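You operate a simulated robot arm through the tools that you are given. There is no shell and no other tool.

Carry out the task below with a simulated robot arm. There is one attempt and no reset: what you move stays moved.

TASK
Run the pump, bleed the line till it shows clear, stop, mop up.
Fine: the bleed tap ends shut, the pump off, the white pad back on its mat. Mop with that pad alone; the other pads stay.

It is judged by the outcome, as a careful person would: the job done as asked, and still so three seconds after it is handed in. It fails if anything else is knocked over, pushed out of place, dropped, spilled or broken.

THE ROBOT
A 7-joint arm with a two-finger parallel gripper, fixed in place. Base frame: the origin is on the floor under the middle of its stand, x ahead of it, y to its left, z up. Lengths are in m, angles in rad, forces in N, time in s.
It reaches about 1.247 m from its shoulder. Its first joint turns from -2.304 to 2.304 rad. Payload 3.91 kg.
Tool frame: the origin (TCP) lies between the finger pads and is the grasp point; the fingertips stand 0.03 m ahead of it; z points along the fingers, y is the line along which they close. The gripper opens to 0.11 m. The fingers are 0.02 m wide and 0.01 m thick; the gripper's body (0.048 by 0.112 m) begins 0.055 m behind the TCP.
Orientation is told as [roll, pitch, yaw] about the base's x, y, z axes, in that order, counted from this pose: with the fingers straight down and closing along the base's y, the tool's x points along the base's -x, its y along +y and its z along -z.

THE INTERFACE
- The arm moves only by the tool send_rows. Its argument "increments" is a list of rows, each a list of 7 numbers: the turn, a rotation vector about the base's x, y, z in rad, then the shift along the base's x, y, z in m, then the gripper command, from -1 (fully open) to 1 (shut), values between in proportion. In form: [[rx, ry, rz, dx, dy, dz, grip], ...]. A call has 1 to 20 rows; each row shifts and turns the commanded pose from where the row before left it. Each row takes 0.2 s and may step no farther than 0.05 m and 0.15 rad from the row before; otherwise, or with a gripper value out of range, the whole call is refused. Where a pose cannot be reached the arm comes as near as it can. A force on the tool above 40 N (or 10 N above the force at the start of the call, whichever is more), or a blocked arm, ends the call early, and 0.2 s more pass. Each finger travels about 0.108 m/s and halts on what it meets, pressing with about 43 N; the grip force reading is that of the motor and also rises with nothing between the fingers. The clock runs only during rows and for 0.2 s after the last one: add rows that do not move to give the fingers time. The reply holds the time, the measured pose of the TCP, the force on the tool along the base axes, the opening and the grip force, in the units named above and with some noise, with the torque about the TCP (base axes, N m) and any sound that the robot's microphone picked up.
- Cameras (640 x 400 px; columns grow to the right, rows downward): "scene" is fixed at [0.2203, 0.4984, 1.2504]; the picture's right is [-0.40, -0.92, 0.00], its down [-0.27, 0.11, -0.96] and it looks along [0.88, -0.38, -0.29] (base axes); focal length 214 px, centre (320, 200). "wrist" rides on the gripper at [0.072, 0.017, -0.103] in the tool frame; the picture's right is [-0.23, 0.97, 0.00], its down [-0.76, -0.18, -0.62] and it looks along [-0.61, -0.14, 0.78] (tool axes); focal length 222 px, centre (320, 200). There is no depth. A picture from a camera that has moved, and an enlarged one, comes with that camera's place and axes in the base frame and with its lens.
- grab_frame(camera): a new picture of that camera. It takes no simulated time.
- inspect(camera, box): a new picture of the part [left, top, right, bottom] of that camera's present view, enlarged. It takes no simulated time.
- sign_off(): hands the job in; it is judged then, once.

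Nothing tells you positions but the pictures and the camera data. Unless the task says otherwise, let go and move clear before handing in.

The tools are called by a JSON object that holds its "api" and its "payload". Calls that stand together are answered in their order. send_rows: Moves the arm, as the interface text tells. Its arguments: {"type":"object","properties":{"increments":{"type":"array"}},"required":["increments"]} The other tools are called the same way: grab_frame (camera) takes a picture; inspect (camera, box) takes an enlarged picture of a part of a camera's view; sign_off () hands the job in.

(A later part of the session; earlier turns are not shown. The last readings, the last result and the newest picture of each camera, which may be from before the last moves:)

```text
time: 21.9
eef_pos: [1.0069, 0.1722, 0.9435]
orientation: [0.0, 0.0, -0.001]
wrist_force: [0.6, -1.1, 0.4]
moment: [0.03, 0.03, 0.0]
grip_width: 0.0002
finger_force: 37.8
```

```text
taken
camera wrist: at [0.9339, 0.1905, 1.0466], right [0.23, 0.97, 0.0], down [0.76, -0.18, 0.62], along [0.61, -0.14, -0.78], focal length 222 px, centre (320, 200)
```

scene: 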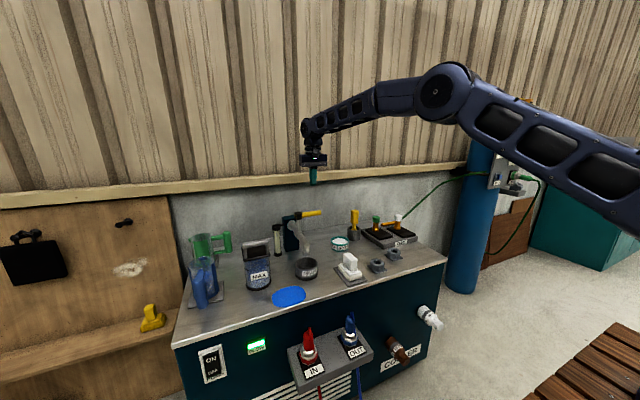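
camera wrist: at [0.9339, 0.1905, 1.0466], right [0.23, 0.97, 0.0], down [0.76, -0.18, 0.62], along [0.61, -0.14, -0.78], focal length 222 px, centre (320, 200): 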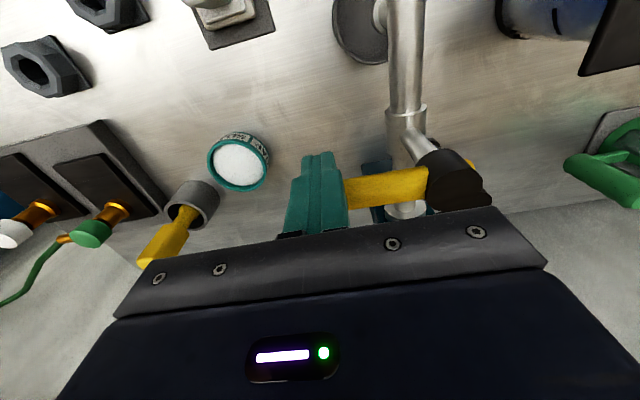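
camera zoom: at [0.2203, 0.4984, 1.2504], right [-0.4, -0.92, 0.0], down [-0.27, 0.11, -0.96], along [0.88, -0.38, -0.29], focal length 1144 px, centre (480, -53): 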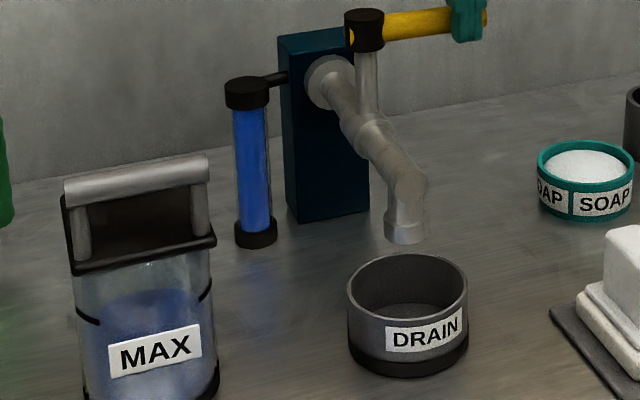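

The stream has stopped. I'll nudge the lever gently up to its closed stop so it matches its starting position.

{"api": "send_rows", "payload": {"increments": [[0, 0, 0, 0.004, 0, 0, 1], [0, 0, 0, 0.004, 0, 0, 1], [0, 0, 0, 0.003, 0, 0, 1]]}}

{"api": "inspect", "payload": {"camera": "scene", "box": [255, 200, 345, 260]}}

```text
time: 22.5
eef_pos: [1.0093, 0.1717, 0.9426]
orientation: [-0.002, 0.007, 0.0]
wrist_force: [-23.4, -4.2, 12.5]
moment: [-0.19, 0.35, -0.01]
grip_width: 0.0
finger_force: 37.4
stopped in row 2: the force on the tool passed its limit at 48 N (the readings are from after the stop); the commanded pose is now the measured one
```

```text
6.67 times, centred on (300, 230) of scene
camera zoom: at [0.2203, 0.4984, 1.2504], right [-0.4, -0.92, 0.0], down [-0.27, 0.11, -0.96], along [0.88, -0.38, -0.29], focal length 1430 px, centre (453, 0)
```

zoom: 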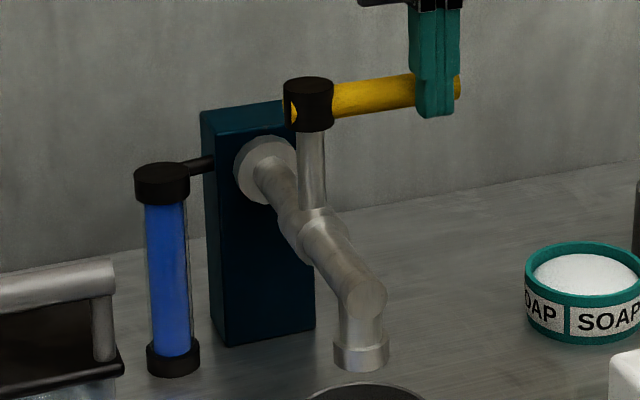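

The tap is at its closed stop, and the lever looks as it did at the start. Now I back off, rise and return toward the pump rocker.

{"api": "send_rows", "payload": {"increments": [[0, 0, 0, -0.02, 0, 0, 1], [0, 0, 0, -0.01, 0, 0.045, 1], [0, 0, 0, 0, 0, 0.048, 1], [0, 0, 0, -0.015, 0, 0.045, 1], [0, 0, 0, -0.041, 0.022, 0.003, 1], [0, 0, 0, -0.041, 0.022, 0.003, 1], [0, 0, 0, -0.041, 0.022, 0.003, 1], [0, 0, 0, -0.041, 0.022, 0.003, 1], [0, 0, 0, -0.041, 0.022, 0.003, 1], [0, 0, 0, -0.041, 0.022, 0.003, 1], [0, 0, 0, -0.041, 0.022, 0.003, 1], [0, 0, 0, -0.041, 0.022, 0.003, 1], [0, 0, 0, -0.041, 0.022, 0.003, 1], [0, 0, 0, -0.03, 0.022, 0, 1]]}}

{"api": "grab_frame", "payload": {"camera": "scene"}}

```text
time: 25.5
eef_pos: [0.5647, 0.3917, 1.1075]
orientation: [-0.002, 0.01, -0.001]
wrist_force: [0.3, 0.1, -0.2]
moment: [0.01, 0.01, -0.01]
grip_width: 0.0003
finger_force: 37.7
```

```text
taken
```

scene: 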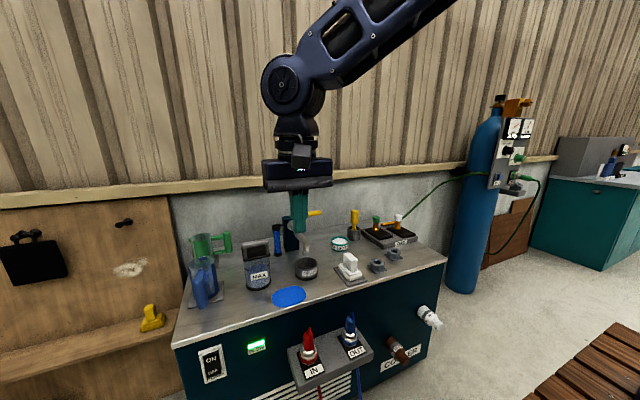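

The lamp is still lit, so the pump is running. I'll lower again with the fingers forward, this time at the OFF half's height.

{"api": "send_rows", "payload": {"increments": [[0, -0.1317, 0, 0, 0.018, -0.0455, 1], [0, -0.1317, 0, 0, 0.018, -0.0455, 1], [0, -0.1317, 0, 0, 0.018, -0.0455, 1], [0, -0.1317, 0, 0, 0.018, -0.0455, 1], [0, -0.1317, 0, 0, 0.018, -0.0455, 1], [0, -0.1317, 0, 0, 0.018, -0.0455, 1], [0, -0.1317, 0, 0, 0.018, -0.0455, 1], [0, -0.1317, 0, 0, 0.018, -0.0455, 1], [0, -0.1317, 0, 0, 0.018, -0.0455, 1], [0, -0.1317, 0, 0, 0.018, -0.0455, 1], [0, -0.1317, 0, 0, 0.018, -0.0455, 1], [0, -0.1317, 0, 0, 0.018, -0.0455, 1]]}}

{"api": "grab_frame", "payload": {"camera": "wrist"}}

{"api": "inspect", "payload": {"camera": "scene", "box": [190, 330, 280, 390]}}

```text
time: 28.3
eef_pos: [0.5372, 0.6728, 0.6293]
orientation: [1.2, -1.43, -1.195]
wrist_force: [-0.3, 0.7, -0.1]
moment: [0.01, -0.02, -0.01]
grip_width: 0.0002
finger_force: 37.7
stopped in row 12: the arm was blocked; the commanded pose is now the measured one
```

```text
taken
camera wrist: at [0.4299, 0.7, 0.5657], right [0.01, 0.94, 0.35], down [-0.58, -0.28, 0.76], along [0.81, -0.21, 0.54], focal length 222 px, centre (320, 200)
```

wrist: 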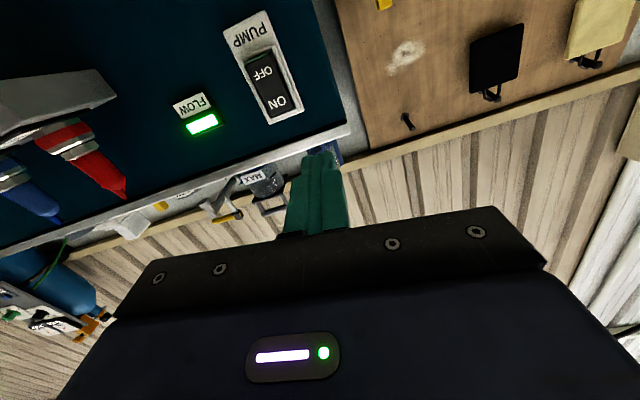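

```text
6.67 times, centred on (235, 360) of scene
camera zoom: at [0.2203, 0.4984, 1.2504], right [-0.4, -0.92, 0.0], down [-0.27, 0.11, -0.96], along [0.88, -0.38, -0.29], focal length 1430 px, centre (887, -867)
```

zoom: 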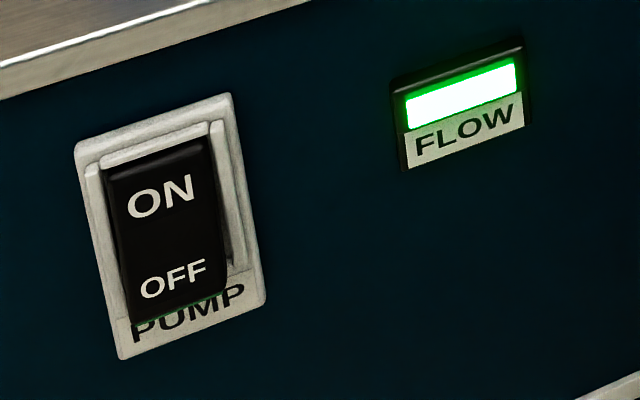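

The arm stopped short of the pose, off to y≈0.67, without any force reading, so this is probably a joint limit. Checking the view before I try to move on.

{"api": "grab_frame", "payload": {"camera": "scene"}}

{"api": "send_rows", "payload": {"increments": [[0, 0, 0, 0, 0, 0.02, 1]]}}

```text
taken
```

scene: 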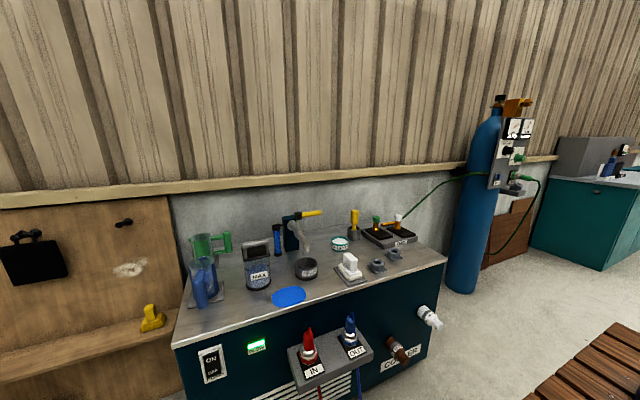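

```text
time: 28.7
eef_pos: [0.5365, 0.6721, 0.6488]
orientation: [1.193, -1.434, -1.186]
wrist_force: [0.6, -0.3, 0.4]
moment: [0.0, 0.03, 0.03]
grip_width: 0.0001
finger_force: 37.7
```

The arm still moves freely, so I'll rise a bit while correcting the roll and the sideways offset.

{"api": "send_rows", "payload": {"increments": [[-0.03, -0.012, 0, 0, -0.012, 0.04, 1], [-0.03, -0.012, 0, 0, -0.012, 0.04, 1], [-0.03, -0.012, 0, 0, -0.012, 0.04, 1], [-0.03, -0.012, 0, 0, -0.012, 0.04, 1], [0, 0, 0, 0, -0.014, 0.04, 1], [0, 0, 0, 0, 0, 0.04, 1]]}}

{"api": "grab_frame", "payload": {"camera": "wrist"}}

{"api": "grab_frame", "payload": {"camera": "scene"}}

```text
time: 30.1
eef_pos: [0.5365, 0.6098, 0.8888]
orientation: [1.184, -1.563, -1.177]
wrist_force: [0.8, -0.3, -0.5]
moment: [-0.02, 0.01, 0.02]
grip_width: 0.0
finger_force: 37.9
```

```text
taken
camera wrist: at [0.4333, 0.6279, 0.8162], right [-0.01, 0.97, 0.24], down [-0.62, -0.19, 0.76], along [0.78, -0.14, 0.6], focal length 222 px, centre (320, 200)
```

wrist: 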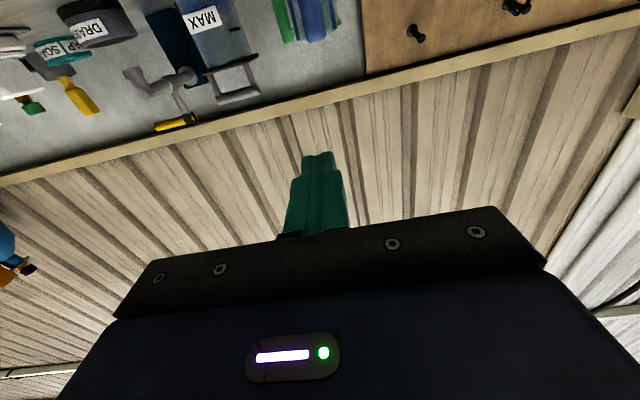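

```text
taken
```

scene: 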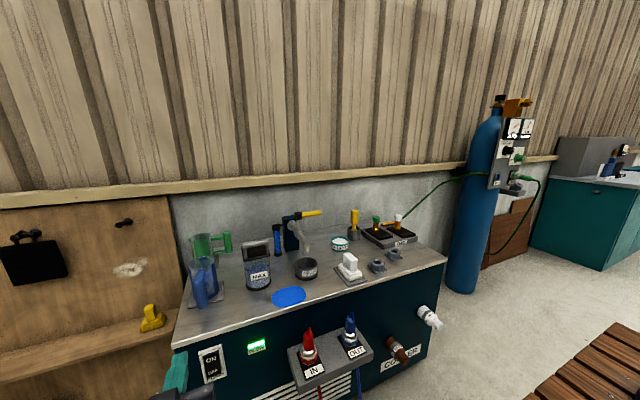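

The pose is now right (fingers level and forward at y≈0.61). I'll descend straight down in front of the switch and check for drift.

{"api": "send_rows", "payload": {"increments": [[0, -0.008, 0, 0.008, 0, -0.045, 1], [0, 0, 0, 0.008, 0, -0.045, 1], [0, 0, 0, 0.008, 0, -0.045, 1], [0, 0, 0, 0.008, 0, -0.045, 1]]}}

{"api": "grab_frame", "payload": {"camera": "scene"}}

```text
time: 31.3
eef_pos: [0.5359, 0.6536, 0.7653]
orientation: [1.11, -1.429, -1.095]
wrist_force: [-1.4, 1.2, -1.2]
moment: [0.01, -0.01, -0.03]
grip_width: 0.0001
finger_force: 37.9
stopped in row 4: the arm was blocked; the commanded pose is now the measured one
```

```text
taken
```

scene: 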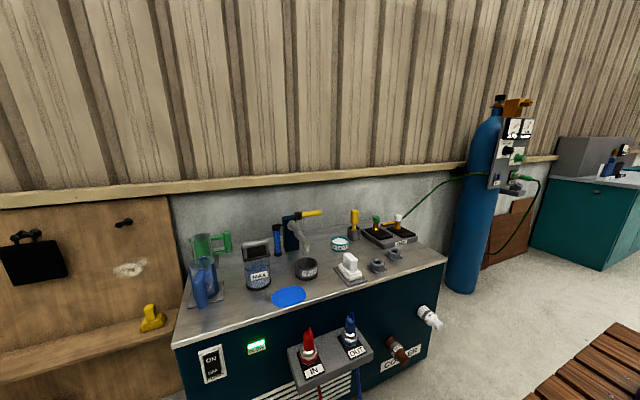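

It blocked again at z≈0.77; the elbow appears to be in a different configuration from the first approach. I'll go back up to the earlier waypoint and compare.

{"api": "send_rows", "payload": {"increments": [[-0.03, -0.012, 0, -0.004, -0.011, 0.042, 1], [-0.03, -0.012, 0, -0.004, -0.011, 0.042, 1], [-0.03, -0.012, 0, -0.004, -0.011, 0.042, 1], [-0.03, -0.012, 0, -0.004, -0.01, 0.042, 1], [0, 0, 0, -0.01, 0, 0.045, 1], [0, 0, 0, -0.013, 0, 0.045, 1]]}}

{"api": "grab_frame", "payload": {"camera": "scene"}}

{"api": "grab_frame", "payload": {"camera": "wrist"}}

```text
time: 32.7
eef_pos: [0.4974, 0.6113, 1.0212]
orientation: [0.278, -1.554, -0.264]
wrist_force: [0.1, -0.3, 0.0]
moment: [-0.02, -0.02, -0.02]
grip_width: 0.0
finger_force: 38.2
```

```text
taken
```

scene: 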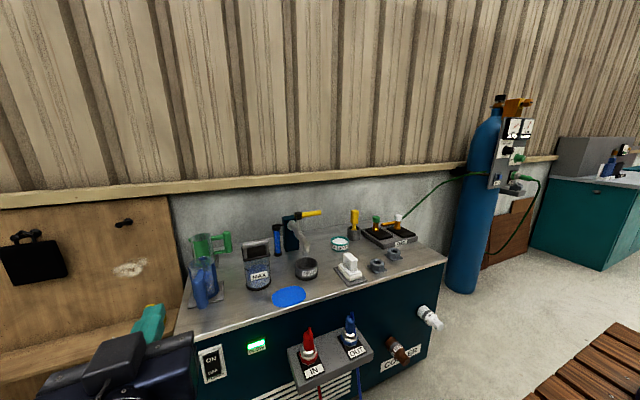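

```text
taken
camera wrist: at [0.3925, 0.6279, 0.9519], right [-0.01, 0.97, 0.23], down [-0.61, -0.19, 0.77], along [0.79, -0.13, 0.59], focal length 222 px, centre (320, 200)
```

wrist: 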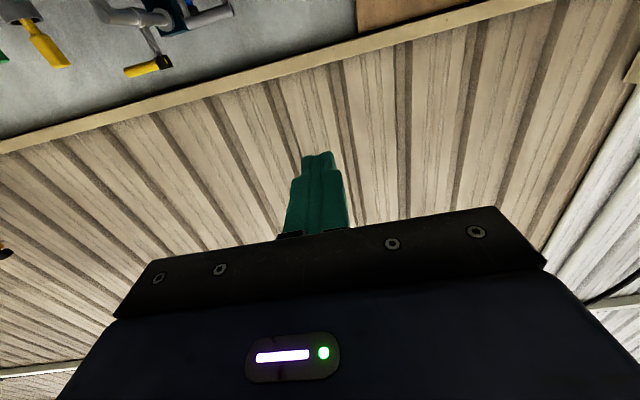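

The elbow posture clearly differs from the first approach. I'll retrace backwards to the earlier overhead pose with the fingers down, then repeat the first approach path exactly.

{"api": "send_rows", "payload": {"increments": [[0, 0.1413, 0, 0.0309, -0.0326, 0.011, 1], [0, 0.1413, 0, 0.0309, -0.0326, 0.011, 1], [0, 0.1413, 0, 0.0309, -0.0326, 0.011, 1], [0, 0.1413, 0, 0.0309, -0.0326, 0.011, 1], [0, 0.1413, 0, 0.0309, -0.0326, 0.011, 1], [0, 0.1413, 0, 0.0309, -0.0326, 0.011, 1], [0, 0.1413, 0, 0.0309, -0.0326, 0.011, 1], [0, 0.1413, 0, 0.0309, -0.0326, 0.011, 1], [0, 0.1413, 0, 0.0309, -0.0326, 0.011, 1], [0, 0.1413, 0, 0.0309, -0.0326, 0.011, 1], [0, 0.1413, 0, 0.0309, -0.0326, 0.011, 1]]}}

{"api": "grab_frame", "payload": {"camera": "scene"}}

```text
time: 35.1
eef_pos: [0.8364, 0.2554, 1.1424]
orientation: [0.02, 0.002, -0.003]
wrist_force: [-1.5, 1.1, 1.1]
moment: [-0.13, -0.1, -0.01]
grip_width: 0.0
finger_force: 37.6
```

```text
taken
```

scene: 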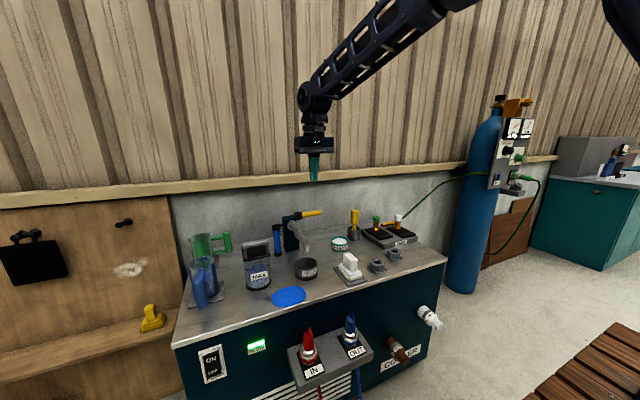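

The posture is close to what it was then. Repeating the original approach path.

{"api": "send_rows", "payload": {"increments": [[-0.02, -0.1428, 0, -0.0307, 0.0324, -0.01, 1], [0, -0.1428, 0, -0.0307, 0.0324, -0.01, 1], [0, -0.1428, 0, -0.0307, 0.0324, -0.01, 1], [0, -0.1428, 0, -0.0307, 0.0324, -0.01, 1], [0, -0.1428, 0, -0.0307, 0.0324, -0.01, 1], [0, -0.1428, 0, -0.0307, 0.0324, -0.01, 1], [0, -0.1428, 0, -0.0307, 0.0324, -0.01, 1], [0, -0.1428, 0, -0.0307, 0.0324, -0.01, 1], [0, -0.1428, 0, -0.0307, 0.0324, -0.01, 1], [0, -0.1428, 0, -0.0307, 0.0324, -0.01, 1], [0, -0.1428, 0, -0.0307, 0.0324, -0.01, 1]]}}

{"api": "grab_frame", "payload": {"camera": "scene"}}

```text
time: 37.5
eef_pos: [0.4996, 0.6083, 1.0321]
orientation: [1.65, -1.567, -1.653]
wrist_force: [0.6, -1.1, -0.3]
moment: [-0.01, -0.02, -0.01]
grip_width: 0.0
finger_force: 37.6
```

```text
taken
```

scene: 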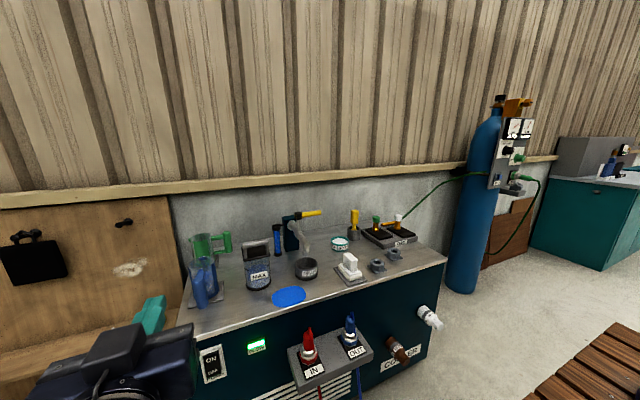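

This time the posture is again the other one, which blocks lower down. I'll use a 45° tilted approach instead, which the arm should reach more easily and still leaves room under the bench edge.

{"api": "send_rows", "payload": {"increments": [[0, 0.131, 0, 0.008, 0, 0, 1], [0, 0.131, 0, 0.008, 0, 0, 1], [0, 0.131, 0, 0.008, 0, 0, 1], [0, 0.131, 0, 0.008, 0, 0, 1], [0, 0.131, 0, 0.008, 0, 0, 1], [0, 0.131, 0, 0.008, 0, 0, 1], [0, 0, 0, 0, 0, -0.04, 1], [0, 0, 0, 0, 0, -0.04, 1], [0, 0, 0, 0, 0, -0.04, 1], [0, 0, 0, 0, 0, -0.04, 1]]}}

{"api": "grab_frame", "payload": {"camera": "scene"}}

{"api": "grab_frame", "payload": {"camera": "wrist"}}

```text
time: 39.7
eef_pos: [0.5464, 0.6095, 0.873]
orientation: [0.002, -0.784, -0.007]
wrist_force: [-0.9, -1.4, 0.2]
moment: [0.04, 0.0, 0.01]
grip_width: 0.0001
finger_force: 37.8
```

```text
taken
```

scene: 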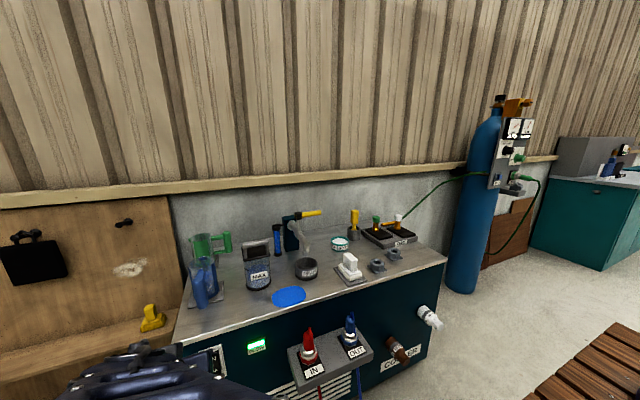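

```text
taken
camera wrist: at [0.4212, 0.6278, 0.8948], right [0.17, 0.97, 0.16], down [0.1, -0.18, 0.98], along [0.98, -0.15, -0.13], focal length 222 px, centre (320, 200)
```

wrist: 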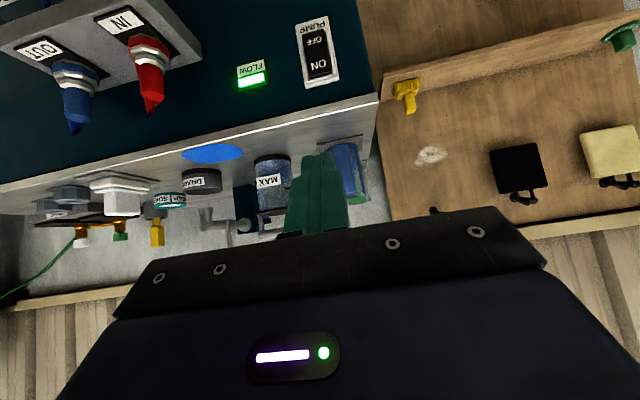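

The 45° tilt is holding accurately. Continuing down to the OFF half's height.

{"api": "send_rows", "payload": {"increments": [[0, 0, 0, 0.008, 0, -0.04, 1], [0, 0, 0, 0.008, 0, -0.04, 1], [0, 0, 0, 0.008, 0, -0.04, 1], [0, 0, 0, 0.008, 0, -0.04, 1], [0, 0, 0, 0.008, 0, -0.04, 1], [0, 0, 0, 0.008, 0, -0.04, 1], [0, 0, 0, 0.008, 0, -0.04, 1]]}}

{"api": "grab_frame", "payload": {"camera": "scene"}}

{"api": "grab_frame", "payload": {"camera": "wrist"}}

```text
time: 41.3
eef_pos: [0.6032, 0.6071, 0.5883]
orientation: [0.002, -0.784, -0.005]
wrist_force: [0.7, 0.8, -0.6]
moment: [-0.02, 0.0, 0.01]
grip_width: 0.0001
finger_force: 37.2
```

```text
taken
```

scene: 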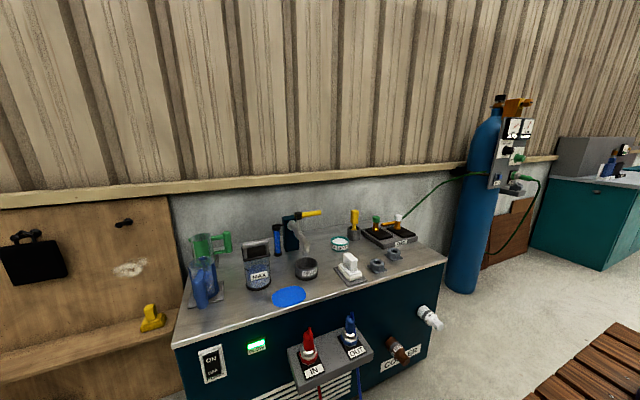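

```text
taken
camera wrist: at [0.479, 0.6252, 0.6109], right [0.17, 0.97, 0.16], down [0.1, -0.18, 0.98], along [0.98, -0.15, -0.13], focal length 222 px, centre (320, 200)
```

wrist: 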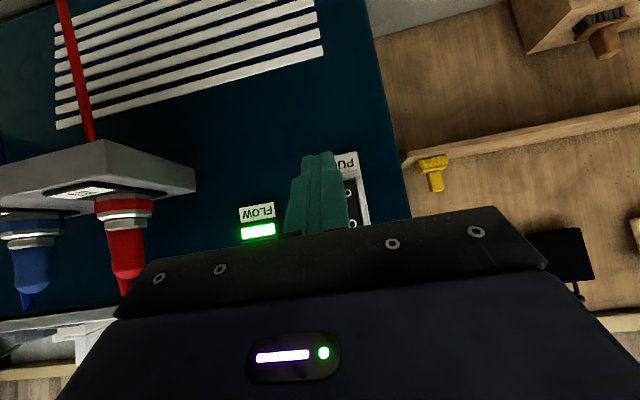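

The fingers are lined up with the OFF half. Moving in and pressing it gently.

{"api": "send_rows", "payload": {"increments": [[0, 0, 0, 0.04, 0, -0.004, 1], [0, 0, 0, 0.04, 0, -0.004, 1], [0, 0, 0, 0.03, 0, 0, 1], [0, 0, 0, 0.015, 0, 0, 1], [0, 0, 0, 0.006, 0, 0, 1], [0, 0, 0, 0.005, 0, 0, 1], [0, 0, 0, 0.004, 0, 0, 1], [0, 0, 0, 0.004, 0, 0, 1]]}}

{"api": "inspect", "payload": {"camera": "scene", "box": [190, 330, 280, 390]}}

{"api": "grab_frame", "payload": {"camera": "wrist"}}

```text
time: 43.1
eef_pos: [0.7468, 0.6078, 0.5829]
orientation: [0.002, -0.783, -0.005]
wrist_force: [-1.8, 0.0, -0.6]
moment: [0.0, 0.01, -0.01]
grip_width: 0.0
finger_force: 37.3
```

```text
6.67 times, centred on (235, 360) of scene
camera zoom: at [0.2203, 0.4984, 1.2504], right [-0.4, -0.92, 0.0], down [-0.27, 0.11, -0.96], along [0.88, -0.38, -0.29], focal length 1430 px, centre (887, -867)
```

zoom: 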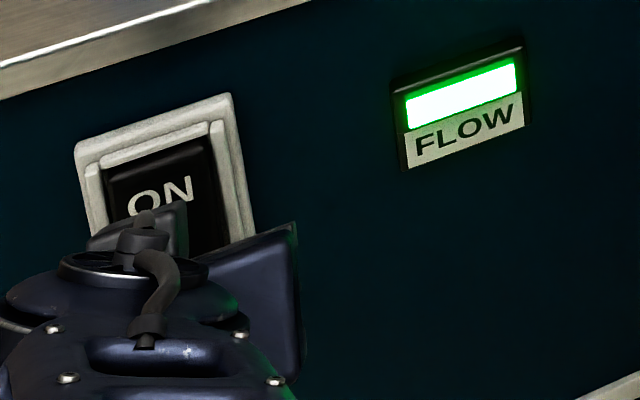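

```text
taken
camera wrist: at [0.6223, 0.6268, 0.6063], right [0.17, 0.97, 0.16], down [0.1, -0.18, 0.98], along [0.98, -0.15, -0.13], focal length 222 px, centre (320, 200)
```

wrist: 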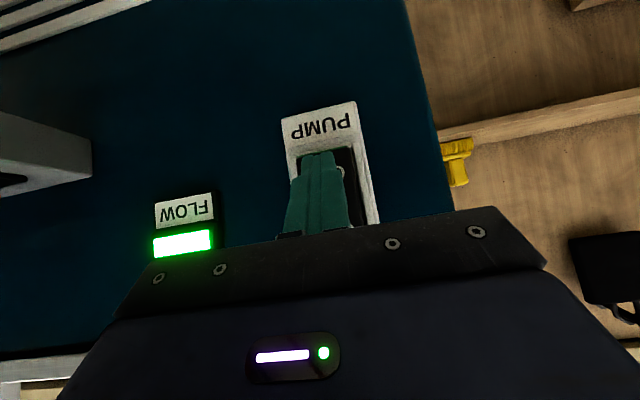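

The fingertips cover the lower half of the rocker with no press yet. A few more small steps.

{"api": "send_rows", "payload": {"increments": [[0, 0, 0, 0.003, 0, 0, 1], [0, 0, 0, 0.003, 0, 0, 1], [0, 0, 0, 0.003, 0, 0, 1], [0, 0, 0, 0.003, 0, 0, 1]]}}

{"api": "inspect", "payload": {"camera": "scene", "box": [190, 330, 280, 390]}}

```text
time: 43.9
eef_pos: [0.7528, 0.6098, 0.5817]
orientation: [0.0, -0.779, -0.004]
wrist_force: [-3.3, -0.2, 0.4]
moment: [0.01, 0.06, 0.01]
grip_width: 0.0
finger_force: 37.9
stopped in row 4: the force on the tool passed its limit at 44 N (the readings are from after the stop); the commanded pose is now the measured one
```

```text
6.67 times, centred on (235, 360) of scene
camera zoom: at [0.2203, 0.4984, 1.2504], right [-0.4, -0.92, 0.0], down [-0.27, 0.11, -0.96], along [0.88, -0.38, -0.29], focal length 1430 px, centre (887, -867)
```

zoom: 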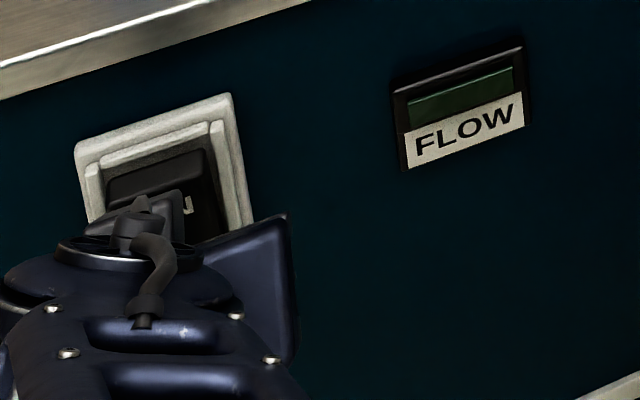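

The FLOW lamp is dark, so the pump is off. I'll retreat, rise with the fingers turning down and the gripper opening, then head for the white pad.

{"api": "send_rows", "payload": {"increments": [[0, 0, 0, -0.04, 0, 0, 1], [0, 0, 0, -0.045, 0, 0, 1], [0, 0, 0, -0.045, 0, 0, 1], [0, 0, 0, -0.02, 0, 0.02, 1], [0, 0.0708, 0, 0, 0, 0.045, 1], [0, 0.0708, 0, 0, 0, 0.045, 1], [0, 0.0708, 0, 0, -0.02, 0.045, 1], [0, 0.0708, 0, 0, -0.02, 0.045, 1], [0, 0.0708, 0, 0, -0.02, 0.045, 1], [0, 0.0708, 0, 0, -0.02, 0.045, 1], [0, 0.0708, 0, 0, -0.02, 0.045, 1], [0, 0.0708, 0, 0, -0.02, 0.045, 0], [0, 0.0708, 0, 0, -0.02, 0.045, -0.2], [0, 0.0708, 0, 0, -0.02, 0.045, -0.2], [0, 0.0708, 0, 0, -0.02, 0.04, -0.2]]}}

{"api": "grab_frame", "payload": {"camera": "scene"}}

{"api": "inspect", "payload": {"camera": "scene", "box": [190, 330, 280, 390]}}

```text
time: 47.1
eef_pos: [0.6021, 0.4297, 1.0978]
orientation: [-0.004, 0.002, -0.005]
wrist_force: [-0.6, 0.9, 0.4]
moment: [-0.06, 0.0, -0.01]
grip_width: 0.066
finger_force: 0.0
```

```text
taken
```

scene: 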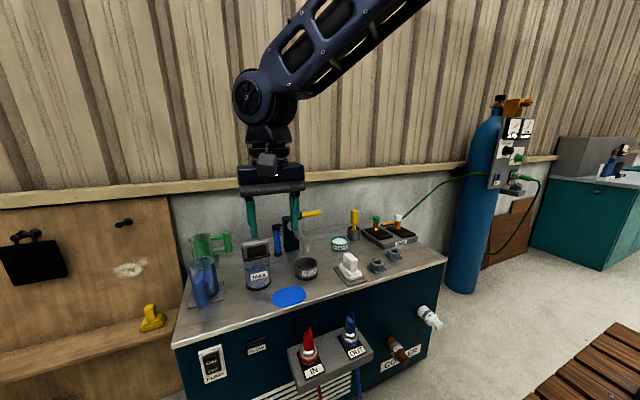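

```text
6.67 times, centred on (235, 360) of scene
camera zoom: at [0.2203, 0.4984, 1.2504], right [-0.4, -0.92, 0.0], down [-0.27, 0.11, -0.96], along [0.88, -0.38, -0.29], focal length 1430 px, centre (887, -867)
```

zoom: 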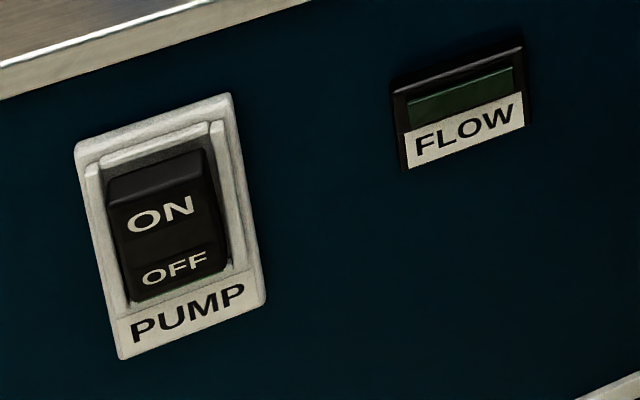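

The pump switch and lamp look as they did at the start. Next I hover over the white pad to measure it.

{"api": "send_rows", "payload": {"increments": [[0, 0, 0, 0.0258, -0.0331, -0.01, -0.2], [0, 0, 0, 0.0258, -0.0331, -0.01, -0.2], [0, 0, 0, 0.0258, -0.0331, -0.01, -0.2], [0, 0, 0, 0.0258, -0.0331, -0.01, -0.2], [0, 0, 0, 0.0258, -0.0331, -0.01, -0.2], [0, 0, 0, 0.0258, -0.0331, -0.01, -0.2], [0, 0, 0, 0.0258, -0.0331, -0.01, -0.2], [0, 0, 0, 0.0258, -0.0331, -0.01, -0.2], [0, 0, 0, 0.0258, -0.0331, -0.01, -0.2], [0, 0, 0, 0.0258, -0.0331, -0.01, -0.2]]}}

{"api": "grab_frame", "payload": {"camera": "wrist"}}

{"api": "inspect", "payload": {"camera": "wrist", "box": [240, 30, 400, 170]}}

{"api": "grab_frame", "payload": {"camera": "scene"}}

```text
time: 49.3
eef_pos: [0.8603, 0.0981, 0.9929]
orientation: [-0.001, 0.0, -0.002]
wrist_force: [0.9, 0.3, 1.0]
moment: [-0.04, -0.01, 0.03]
grip_width: 0.0661
finger_force: 0.1
```

```text
taken
camera wrist: at [0.7873, 0.1163, 1.0962], right [0.23, 0.97, 0.0], down [0.76, -0.18, 0.62], along [0.61, -0.14, -0.78], focal length 222 px, centre (320, 200)
```

wrist: 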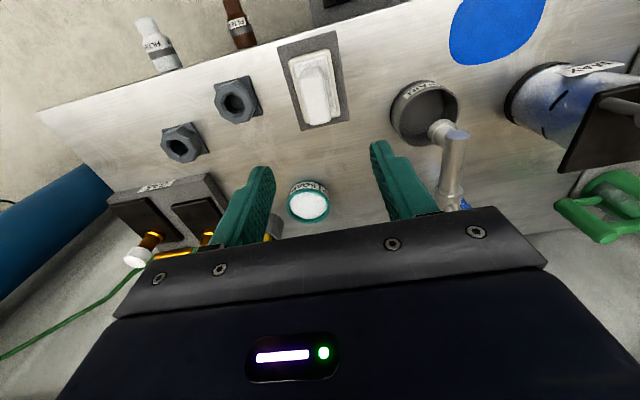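

```text
2.86 times, centred on (320, 100) of wrist
camera zoom: at [0.7873, 0.1163, 1.0962], right [0.23, 0.97, 0.0], down [0.76, -0.18, 0.62], along [0.61, -0.14, -0.78], focal length 635 px, centre (320, 486)
```

zoom: 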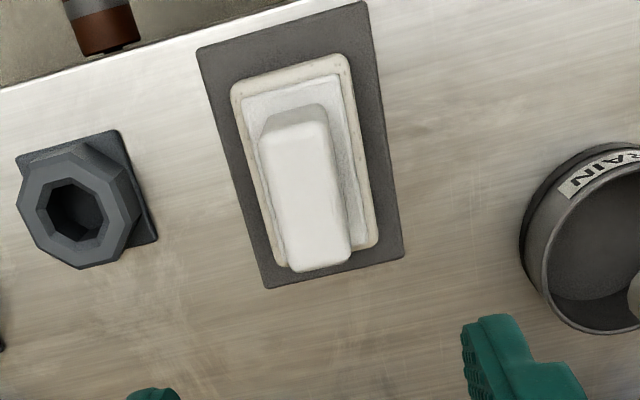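

```text
taken
```

scene: 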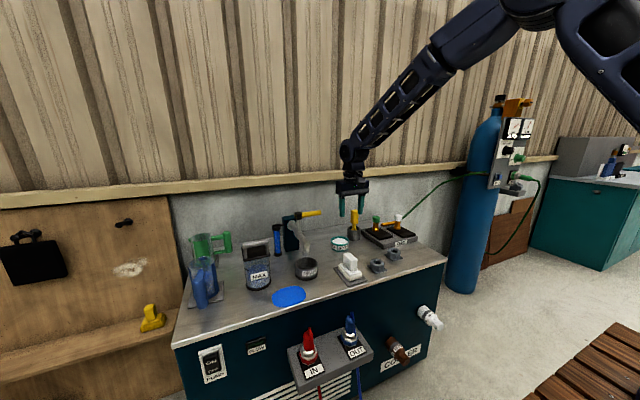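

The pad sits centred on its mat: handle centre at about (0.864, 0.0925), 0.028 wide in y, top z≈0.79. I'll lower with open fingers around the handle.

{"api": "send_rows", "payload": {"increments": [[0, 0, 0, 0.002, -0.003, -0.04, -0.2], [0, 0, 0, 0.0017, -0.0026, -0.04, -0.2], [0, 0, 0, 0, 0, -0.04, -0.2], [0, 0, 0, 0, 0, -0.04, -0.2], [0, 0, 0, 0, 0, -0.03, -0.2], [0, 0, 0, 0, 0, -0.018, -0.2]]}}

{"api": "grab_frame", "payload": {"camera": "wrist"}}

{"api": "inspect", "payload": {"camera": "scene", "box": [310, 220, 420, 295]}}

```text
time: 50.7
eef_pos: [0.8648, 0.0932, 0.7865]
orientation: [-0.002, 0.001, -0.004]
wrist_force: [-0.8, 0.4, -0.6]
moment: [0.0, 0.02, 0.01]
grip_width: 0.0659
finger_force: 0.0
```

```text
taken
camera wrist: at [0.7924, 0.1119, 0.8902], right [0.23, 0.97, 0.0], down [0.76, -0.18, 0.62], along [0.61, -0.15, -0.78], focal length 222 px, centre (320, 200)
```

wrist: 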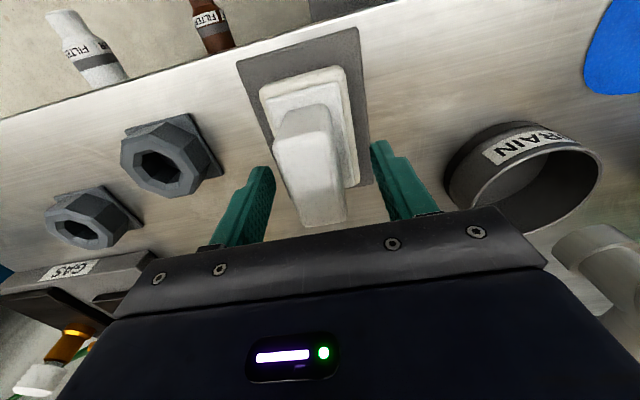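

```text
5.33 times, centred on (365, 258) of scene
camera zoom: at [0.2203, 0.4984, 1.2504], right [-0.4, -0.92, 0.0], down [-0.27, 0.11, -0.96], along [0.88, -0.38, -0.29], focal length 1144 px, centre (80, -107)
```

zoom: 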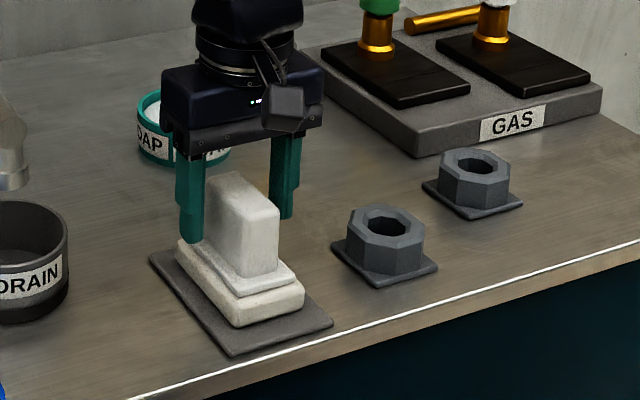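

The fingers straddle the handle evenly, with the tips just above the pad's base. Closing the grip.

{"api": "send_rows", "payload": {"increments": [[0, 0, 0, 0, 0, 0, 0.3], [0, 0, 0, 0, 0, 0, 0.6], [0, 0, 0, 0, 0, 0, 1], [0, 0, 0, 0, 0, 0, 1]]}}

{"api": "inspect", "payload": {"camera": "scene", "box": [310, 220, 420, 295]}}

```text
time: 51.7
eef_pos: [0.8654, 0.0935, 0.787]
orientation: [-0.002, -0.001, -0.005]
wrist_force: [0.7, 0.2, 0.2]
moment: [0.0, 0.0, 0.02]
grip_width: 0.0313
finger_force: 43.3
```

```text
5.33 times, centred on (365, 258) of scene
camera zoom: at [0.2203, 0.4984, 1.2504], right [-0.4, -0.92, 0.0], down [-0.27, 0.11, -0.96], along [0.88, -0.38, -0.29], focal length 1144 px, centre (80, -107)
```

zoom: 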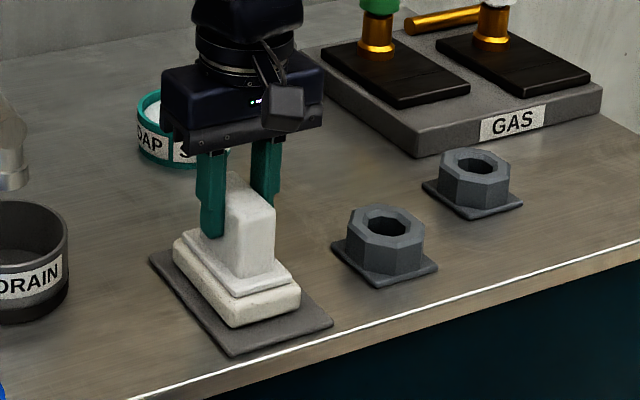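

The grip holds the handle at 0.031 m. Lifting slowly at first, to be sure only the pad comes up.

{"api": "send_rows", "payload": {"increments": [[0, 0, 0, 0, 0, 0.015, 1], [0, 0, 0, 0, 0, 0.03, 1], [0, 0, 0, 0, 0, 0.04, 1], [0, 0, 0, 0, 0, 0.045, 1], [0, 0, 0, 0, 0, 0.045, 1]]}}

{"api": "grab_frame", "payload": {"camera": "scene"}}

{"api": "grab_frame", "payload": {"camera": "wrist"}}

```text
time: 52.9
eef_pos: [0.8671, 0.0938, 0.9581]
orientation: [-0.005, 0.003, -0.002]
wrist_force: [0.5, 0.4, -0.2]
moment: [0.02, 0.05, 0.01]
grip_width: 0.0
finger_force: 38.0
```

```text
taken
```

scene: 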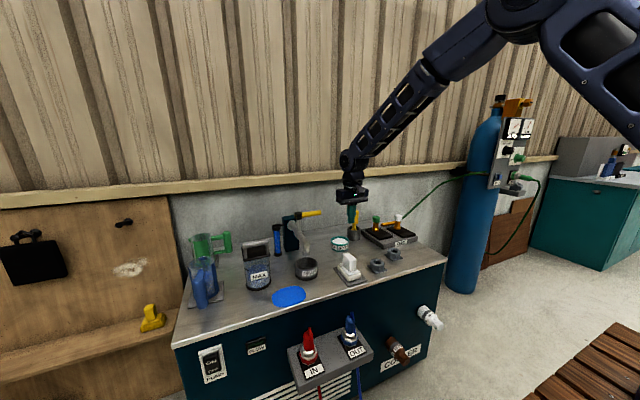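

```text
taken
camera wrist: at [0.7929, 0.1121, 1.0635], right [0.23, 0.97, 0.0], down [0.76, -0.18, 0.62], along [0.61, -0.15, -0.78], focal length 222 px, centre (320, 200)
```

wrist: 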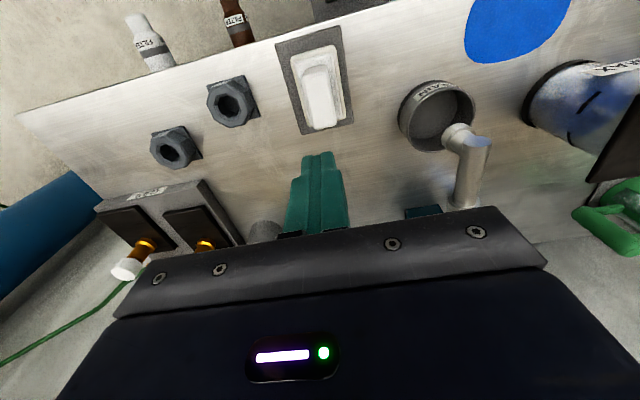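

The fingers slipped off the handle; the pad stayed on its mat. I'll check that it hasn't moved and look closely at the handle's shape.

{"api": "inspect", "payload": {"camera": "wrist", "box": [250, 20, 390, 150]}}

{"api": "inspect", "payload": {"camera": "scene", "box": [325, 245, 385, 290]}}

```text
3.08 times, centred on (320, 85) of wrist
camera zoom: at [0.7929, 0.1121, 1.0635], right [0.23, 0.97, 0.0], down [0.76, -0.18, 0.62], along [0.61, -0.15, -0.78], focal length 684 px, centre (320, 554)
```

zoom: 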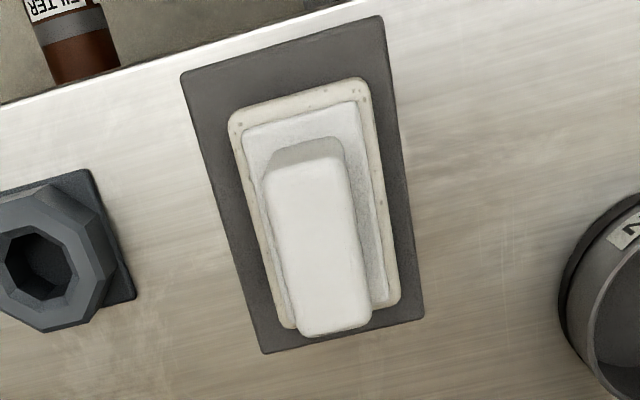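

```text
8.89 times, centred on (355, 268) of scene
camera zoom: at [0.2203, 0.4984, 1.2504], right [-0.4, -0.92, 0.0], down [-0.27, 0.11, -0.96], along [0.88, -0.38, -0.29], focal length 1906 px, centre (9, -400)
```

zoom: 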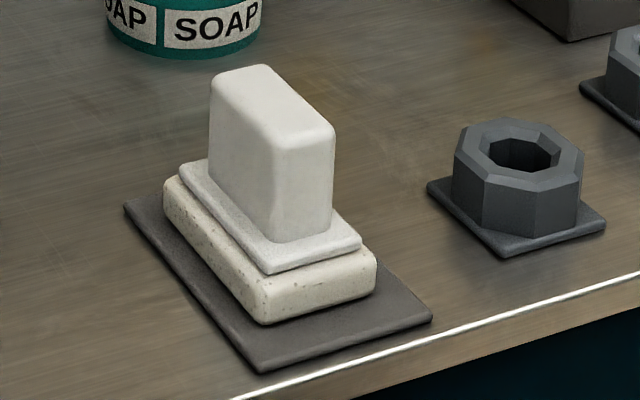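

The pad is still centred and unmoved; the handle spans about z 0.738–0.787, so my first grip was too shallow. I'll open, go about 1 cm deeper, regrip and lift slowly.

{"api": "send_rows", "payload": {"increments": [[0, 0, 0, -0.001, -0.0005, 0, -0.2], [0, 0, 0, -0.001, -0.0005, -0.02, -0.2], [0, 0, 0, 0, 0, -0.04, -0.2], [0, 0, 0, 0, 0, -0.04, -0.2], [0, 0, 0, 0, 0, -0.04, -0.2], [0, 0, 0, 0, 0, -0.025, -0.2], [0, 0, 0, 0, 0, -0.012, -0.2], [0, 0, 0, 0, 0, -0.006, -0.2]]}}

{"api": "inspect", "payload": {"camera": "scene", "box": [325, 235, 385, 290]}}

{"api": "grab_frame", "payload": {"camera": "wrist"}}

```text
time: 54.7
eef_pos: [0.8622, 0.0935, 0.7755]
orientation: [-0.003, 0.002, -0.003]
wrist_force: [0.0, -0.8, 0.1]
moment: [0.02, 0.02, 0.03]
grip_width: 0.0657
finger_force: 0.1
```

```text
7.27 times, centred on (355, 262) of scene
camera zoom: at [0.2203, 0.4984, 1.2504], right [-0.4, -0.92, 0.0], down [-0.27, 0.11, -0.96], along [0.88, -0.38, -0.29], focal length 1560 px, centre (66, -254)
```

zoom: 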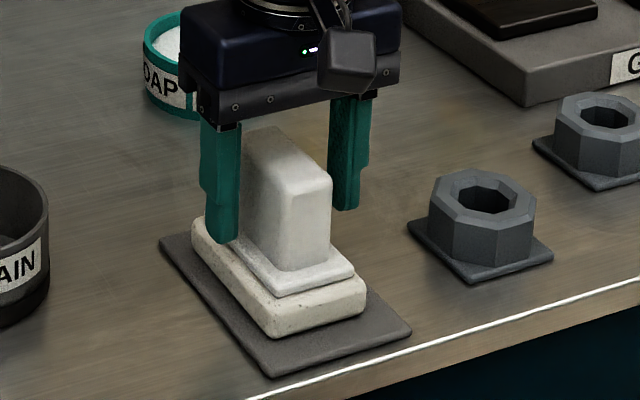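

```text
taken
camera wrist: at [0.7895, 0.1106, 0.8792], right [0.23, 0.97, 0.0], down [0.76, -0.18, 0.62], along [0.61, -0.15, -0.78], focal length 222 px, centre (320, 200)
```

wrist: 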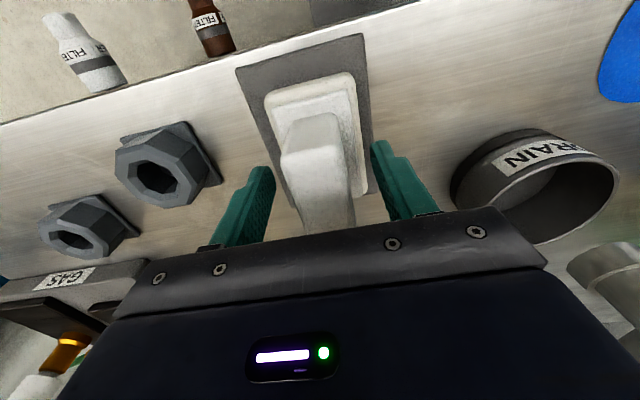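

The fingers now reach nearly to the handle's foot. Closing and then lifting a little to test the hold.

{"api": "send_rows", "payload": {"increments": [[0, 0, 0, 0, 0, 0, 0.3], [0, 0, 0, 0, 0, 0, 0.6], [0, 0, 0, 0, 0, 0, 1], [0, 0, 0, 0, 0, 0, 1], [0, 0, 0, 0, 0, 0, 1], [0, 0, 0, 0, 0, 0.004, 1], [0, 0, 0, 0, 0, 0.006, 1], [0, 0, 0, 0, 0, 0.008, 1]]}}

{"api": "inspect", "payload": {"camera": "scene", "box": [325, 235, 385, 290]}}

```text
time: 56.5
eef_pos: [0.8628, 0.0923, 0.7944]
orientation: [-0.004, 0.0, -0.004]
wrist_force: [-0.9, 0.6, -0.2]
moment: [0.01, 0.03, -0.01]
grip_width: 0.0313
finger_force: 43.3
```

```text
7.27 times, centred on (355, 262) of scene
camera zoom: at [0.2203, 0.4984, 1.2504], right [-0.4, -0.92, 0.0], down [-0.27, 0.11, -0.96], along [0.88, -0.38, -0.29], focal length 1560 px, centre (66, -254)
```

zoom: 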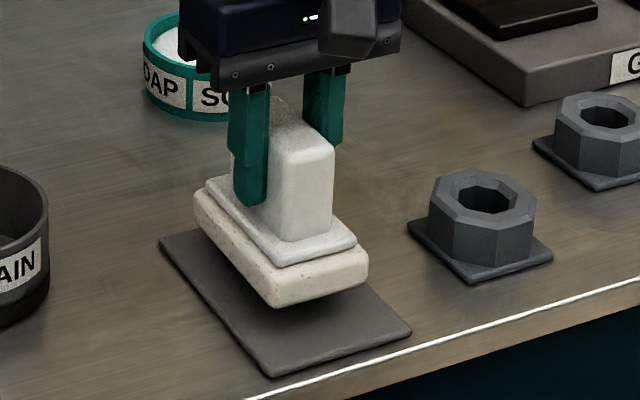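

The pad is lifted about 2 cm, level and firmly held, and the mat stayed put. I'll raise it more, draw it slightly toward the front to clear the cup and spout, and check the hold.

{"api": "send_rows", "payload": {"increments": [[0, 0, 0, 0, 0, 0.01, 1], [0, 0, 0, 0, 0, 0.014, 1], [0, 0, 0, 0, 0, 0.016, 1], [0, 0, 0, -0.005, 0, 0.014, 1], [0, 0, 0, -0.01, 0, 0.01, 1], [0, 0, 0, -0.012, 0.005, 0, 1], [0, 0, 0, -0.008, 0.01, 0, 1], [0, 0, 0, 0, 0.015, 0, 1]]}}

{"api": "grab_frame", "payload": {"camera": "scene"}}

{"api": "grab_frame", "payload": {"camera": "wrist"}}

```text
time: 58.3
eef_pos: [0.8287, 0.1226, 0.858]
orientation: [-0.002, 0.001, -0.003]
wrist_force: [-0.3, -0.1, -1.0]
moment: [0.01, 0.05, -0.01]
grip_width: 0.0313
finger_force: 42.9
```

```text
taken
```

scene: 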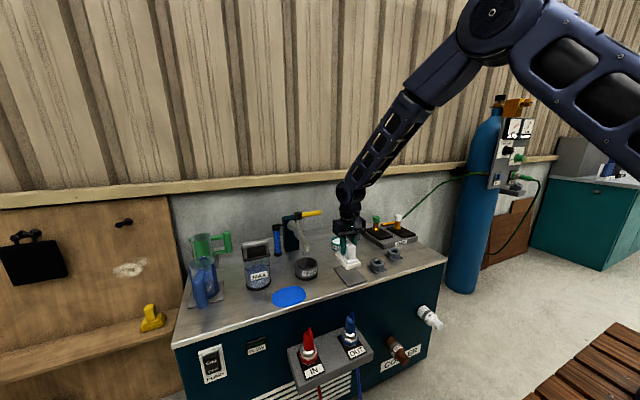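

```text
taken
camera wrist: at [0.7559, 0.1423, 0.962], right [0.23, 0.97, 0.0], down [0.76, -0.18, 0.62], along [0.61, -0.15, -0.78], focal length 222 px, centre (320, 200)
```

wrist: 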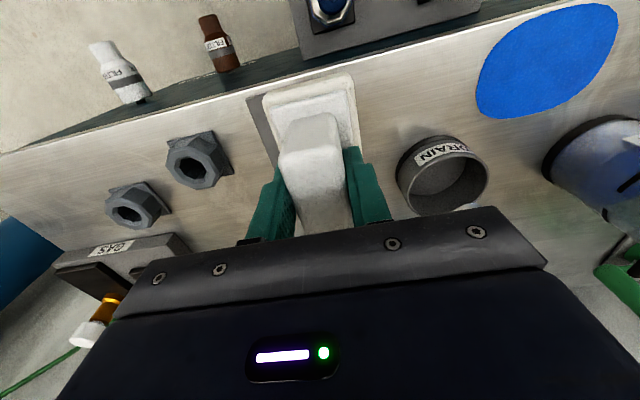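

The hold is good. Carrying the pad along in front of the drain cup to above the spill.

{"api": "send_rows", "payload": {"increments": [[0, 0, 0, 0, 0.015, 0, 1], [0, 0, 0, 0, 0.022, 0, 1], [0, 0, 0, 0, 0.025, 0, 1], [0, 0, 0, 0, 0.025, 0, 1], [0, 0, 0, 0, 0.025, 0, 1], [0, 0, 0, 0, 0.025, 0, 1], [0, 0, 0, 0, 0.022, 0, 1], [0, 0, 0, 0.006, 0.018, 0, 1], [0, 0, 0, 0.006, 0.01, -0.01, 1]]}}

{"api": "grab_frame", "payload": {"camera": "scene"}}

{"api": "grab_frame", "payload": {"camera": "wrist"}}

{"api": "inspect", "payload": {"camera": "scene", "box": [230, 220, 350, 320]}}

```text
time: 60.3
eef_pos: [0.8408, 0.3087, 0.8501]
orientation: [-0.003, 0.001, -0.003]
wrist_force: [0.4, 0.0, -0.6]
moment: [-0.03, 0.03, 0.01]
grip_width: 0.0313
finger_force: 42.8
```

```text
taken
```

scene: 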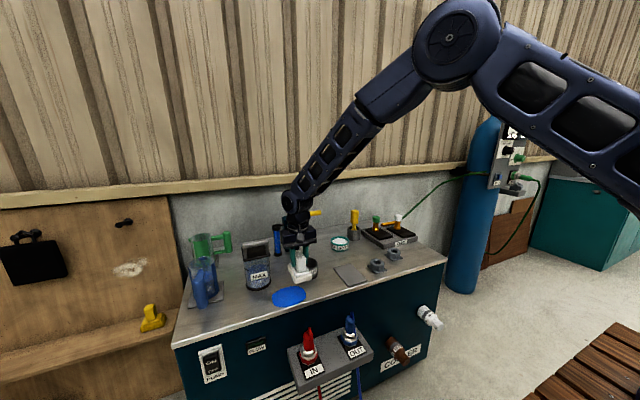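

```text
taken
camera wrist: at [0.7677, 0.3282, 0.9521], right [0.23, 0.97, 0.0], down [0.76, -0.18, 0.62], along [0.61, -0.15, -0.78], focal length 222 px, centre (320, 200)
```

wrist: 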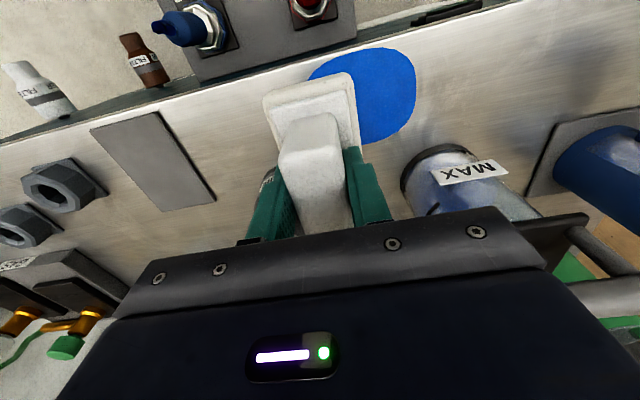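

```text
4.00 times, centred on (290, 270) of scene
camera zoom: at [0.2203, 0.4984, 1.2504], right [-0.4, -0.92, 0.0], down [-0.27, 0.11, -0.96], along [0.88, -0.38, -0.29], focal length 858 px, centre (440, -80)
```

zoom: 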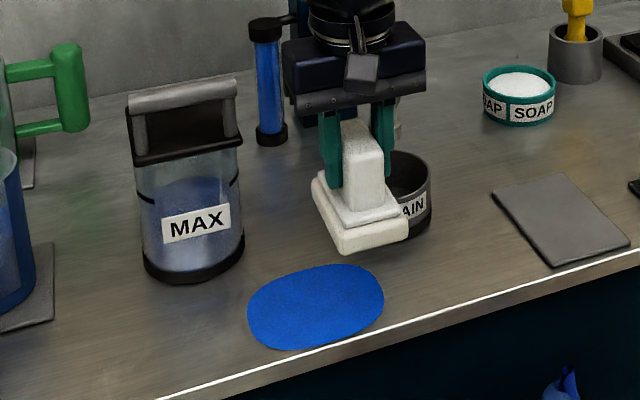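

The pad is above the near side of the spill and clear of cup and jug. Lowering it toward the bench.

{"api": "send_rows", "payload": {"increments": [[0, 0, 0, 0, 0, -0.025, 1], [0, 0, 0, 0, 0, -0.025, 1], [0, 0, 0, 0, 0, -0.015, 1], [0, 0, 0, 0, 0, -0.006, 1], [0, 0, 0, 0, 0, -0.003, 1], [0, 0, 0, 0, 0, -0.002, 1]]}}

{"api": "inspect", "payload": {"camera": "scene", "box": [230, 220, 350, 320]}}

```text
time: 61.7
eef_pos: [0.8413, 0.3089, 0.7731]
orientation: [-0.003, 0.001, -0.003]
wrist_force: [-0.1, -0.6, -1.5]
moment: [0.01, -0.01, 0.01]
grip_width: 0.0311
finger_force: 42.9
```

```text
4.00 times, centred on (290, 270) of scene
camera zoom: at [0.2203, 0.4984, 1.2504], right [-0.4, -0.92, 0.0], down [-0.27, 0.11, -0.96], along [0.88, -0.38, -0.29], focal length 858 px, centre (440, -80)
```

zoom: 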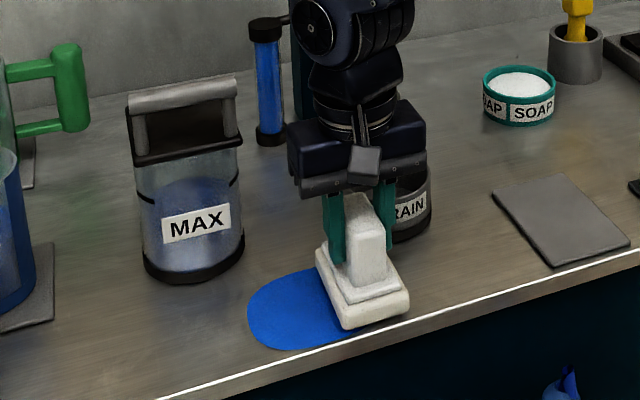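

The pad is just at the surface. Lowering by fractions of a millimetre until I feel light contact.

{"api": "send_rows", "payload": {"increments": [[0, 0, 0, 0, 0, -0.001, 1], [0, 0, 0, 0, 0, -0.001, 1]]}}

```text
time: 62.3
eef_pos: [0.8402, 0.3087, 0.7715]
orientation: [-0.003, 0.0, -0.002]
wrist_force: [0.6, -0.3, -0.9]
moment: [-0.01, 0.01, 0.02]
grip_width: 0.0314
finger_force: 42.9
```

{"api": "send_rows", "payload": {"increments": [[0, 0, 0, 0, 0, -0.001, 1], [0, 0, 0, 0, 0, -0.001, 1]]}}

```text
time: 62.9
eef_pos: [0.8408, 0.309, 0.7703]
orientation: [0.0, 0.001, -0.003]
wrist_force: [-6.0, -3.3, 13.8]
moment: [0.11, 0.71, 0.17]
grip_width: 0.0311
finger_force: 43.3
```

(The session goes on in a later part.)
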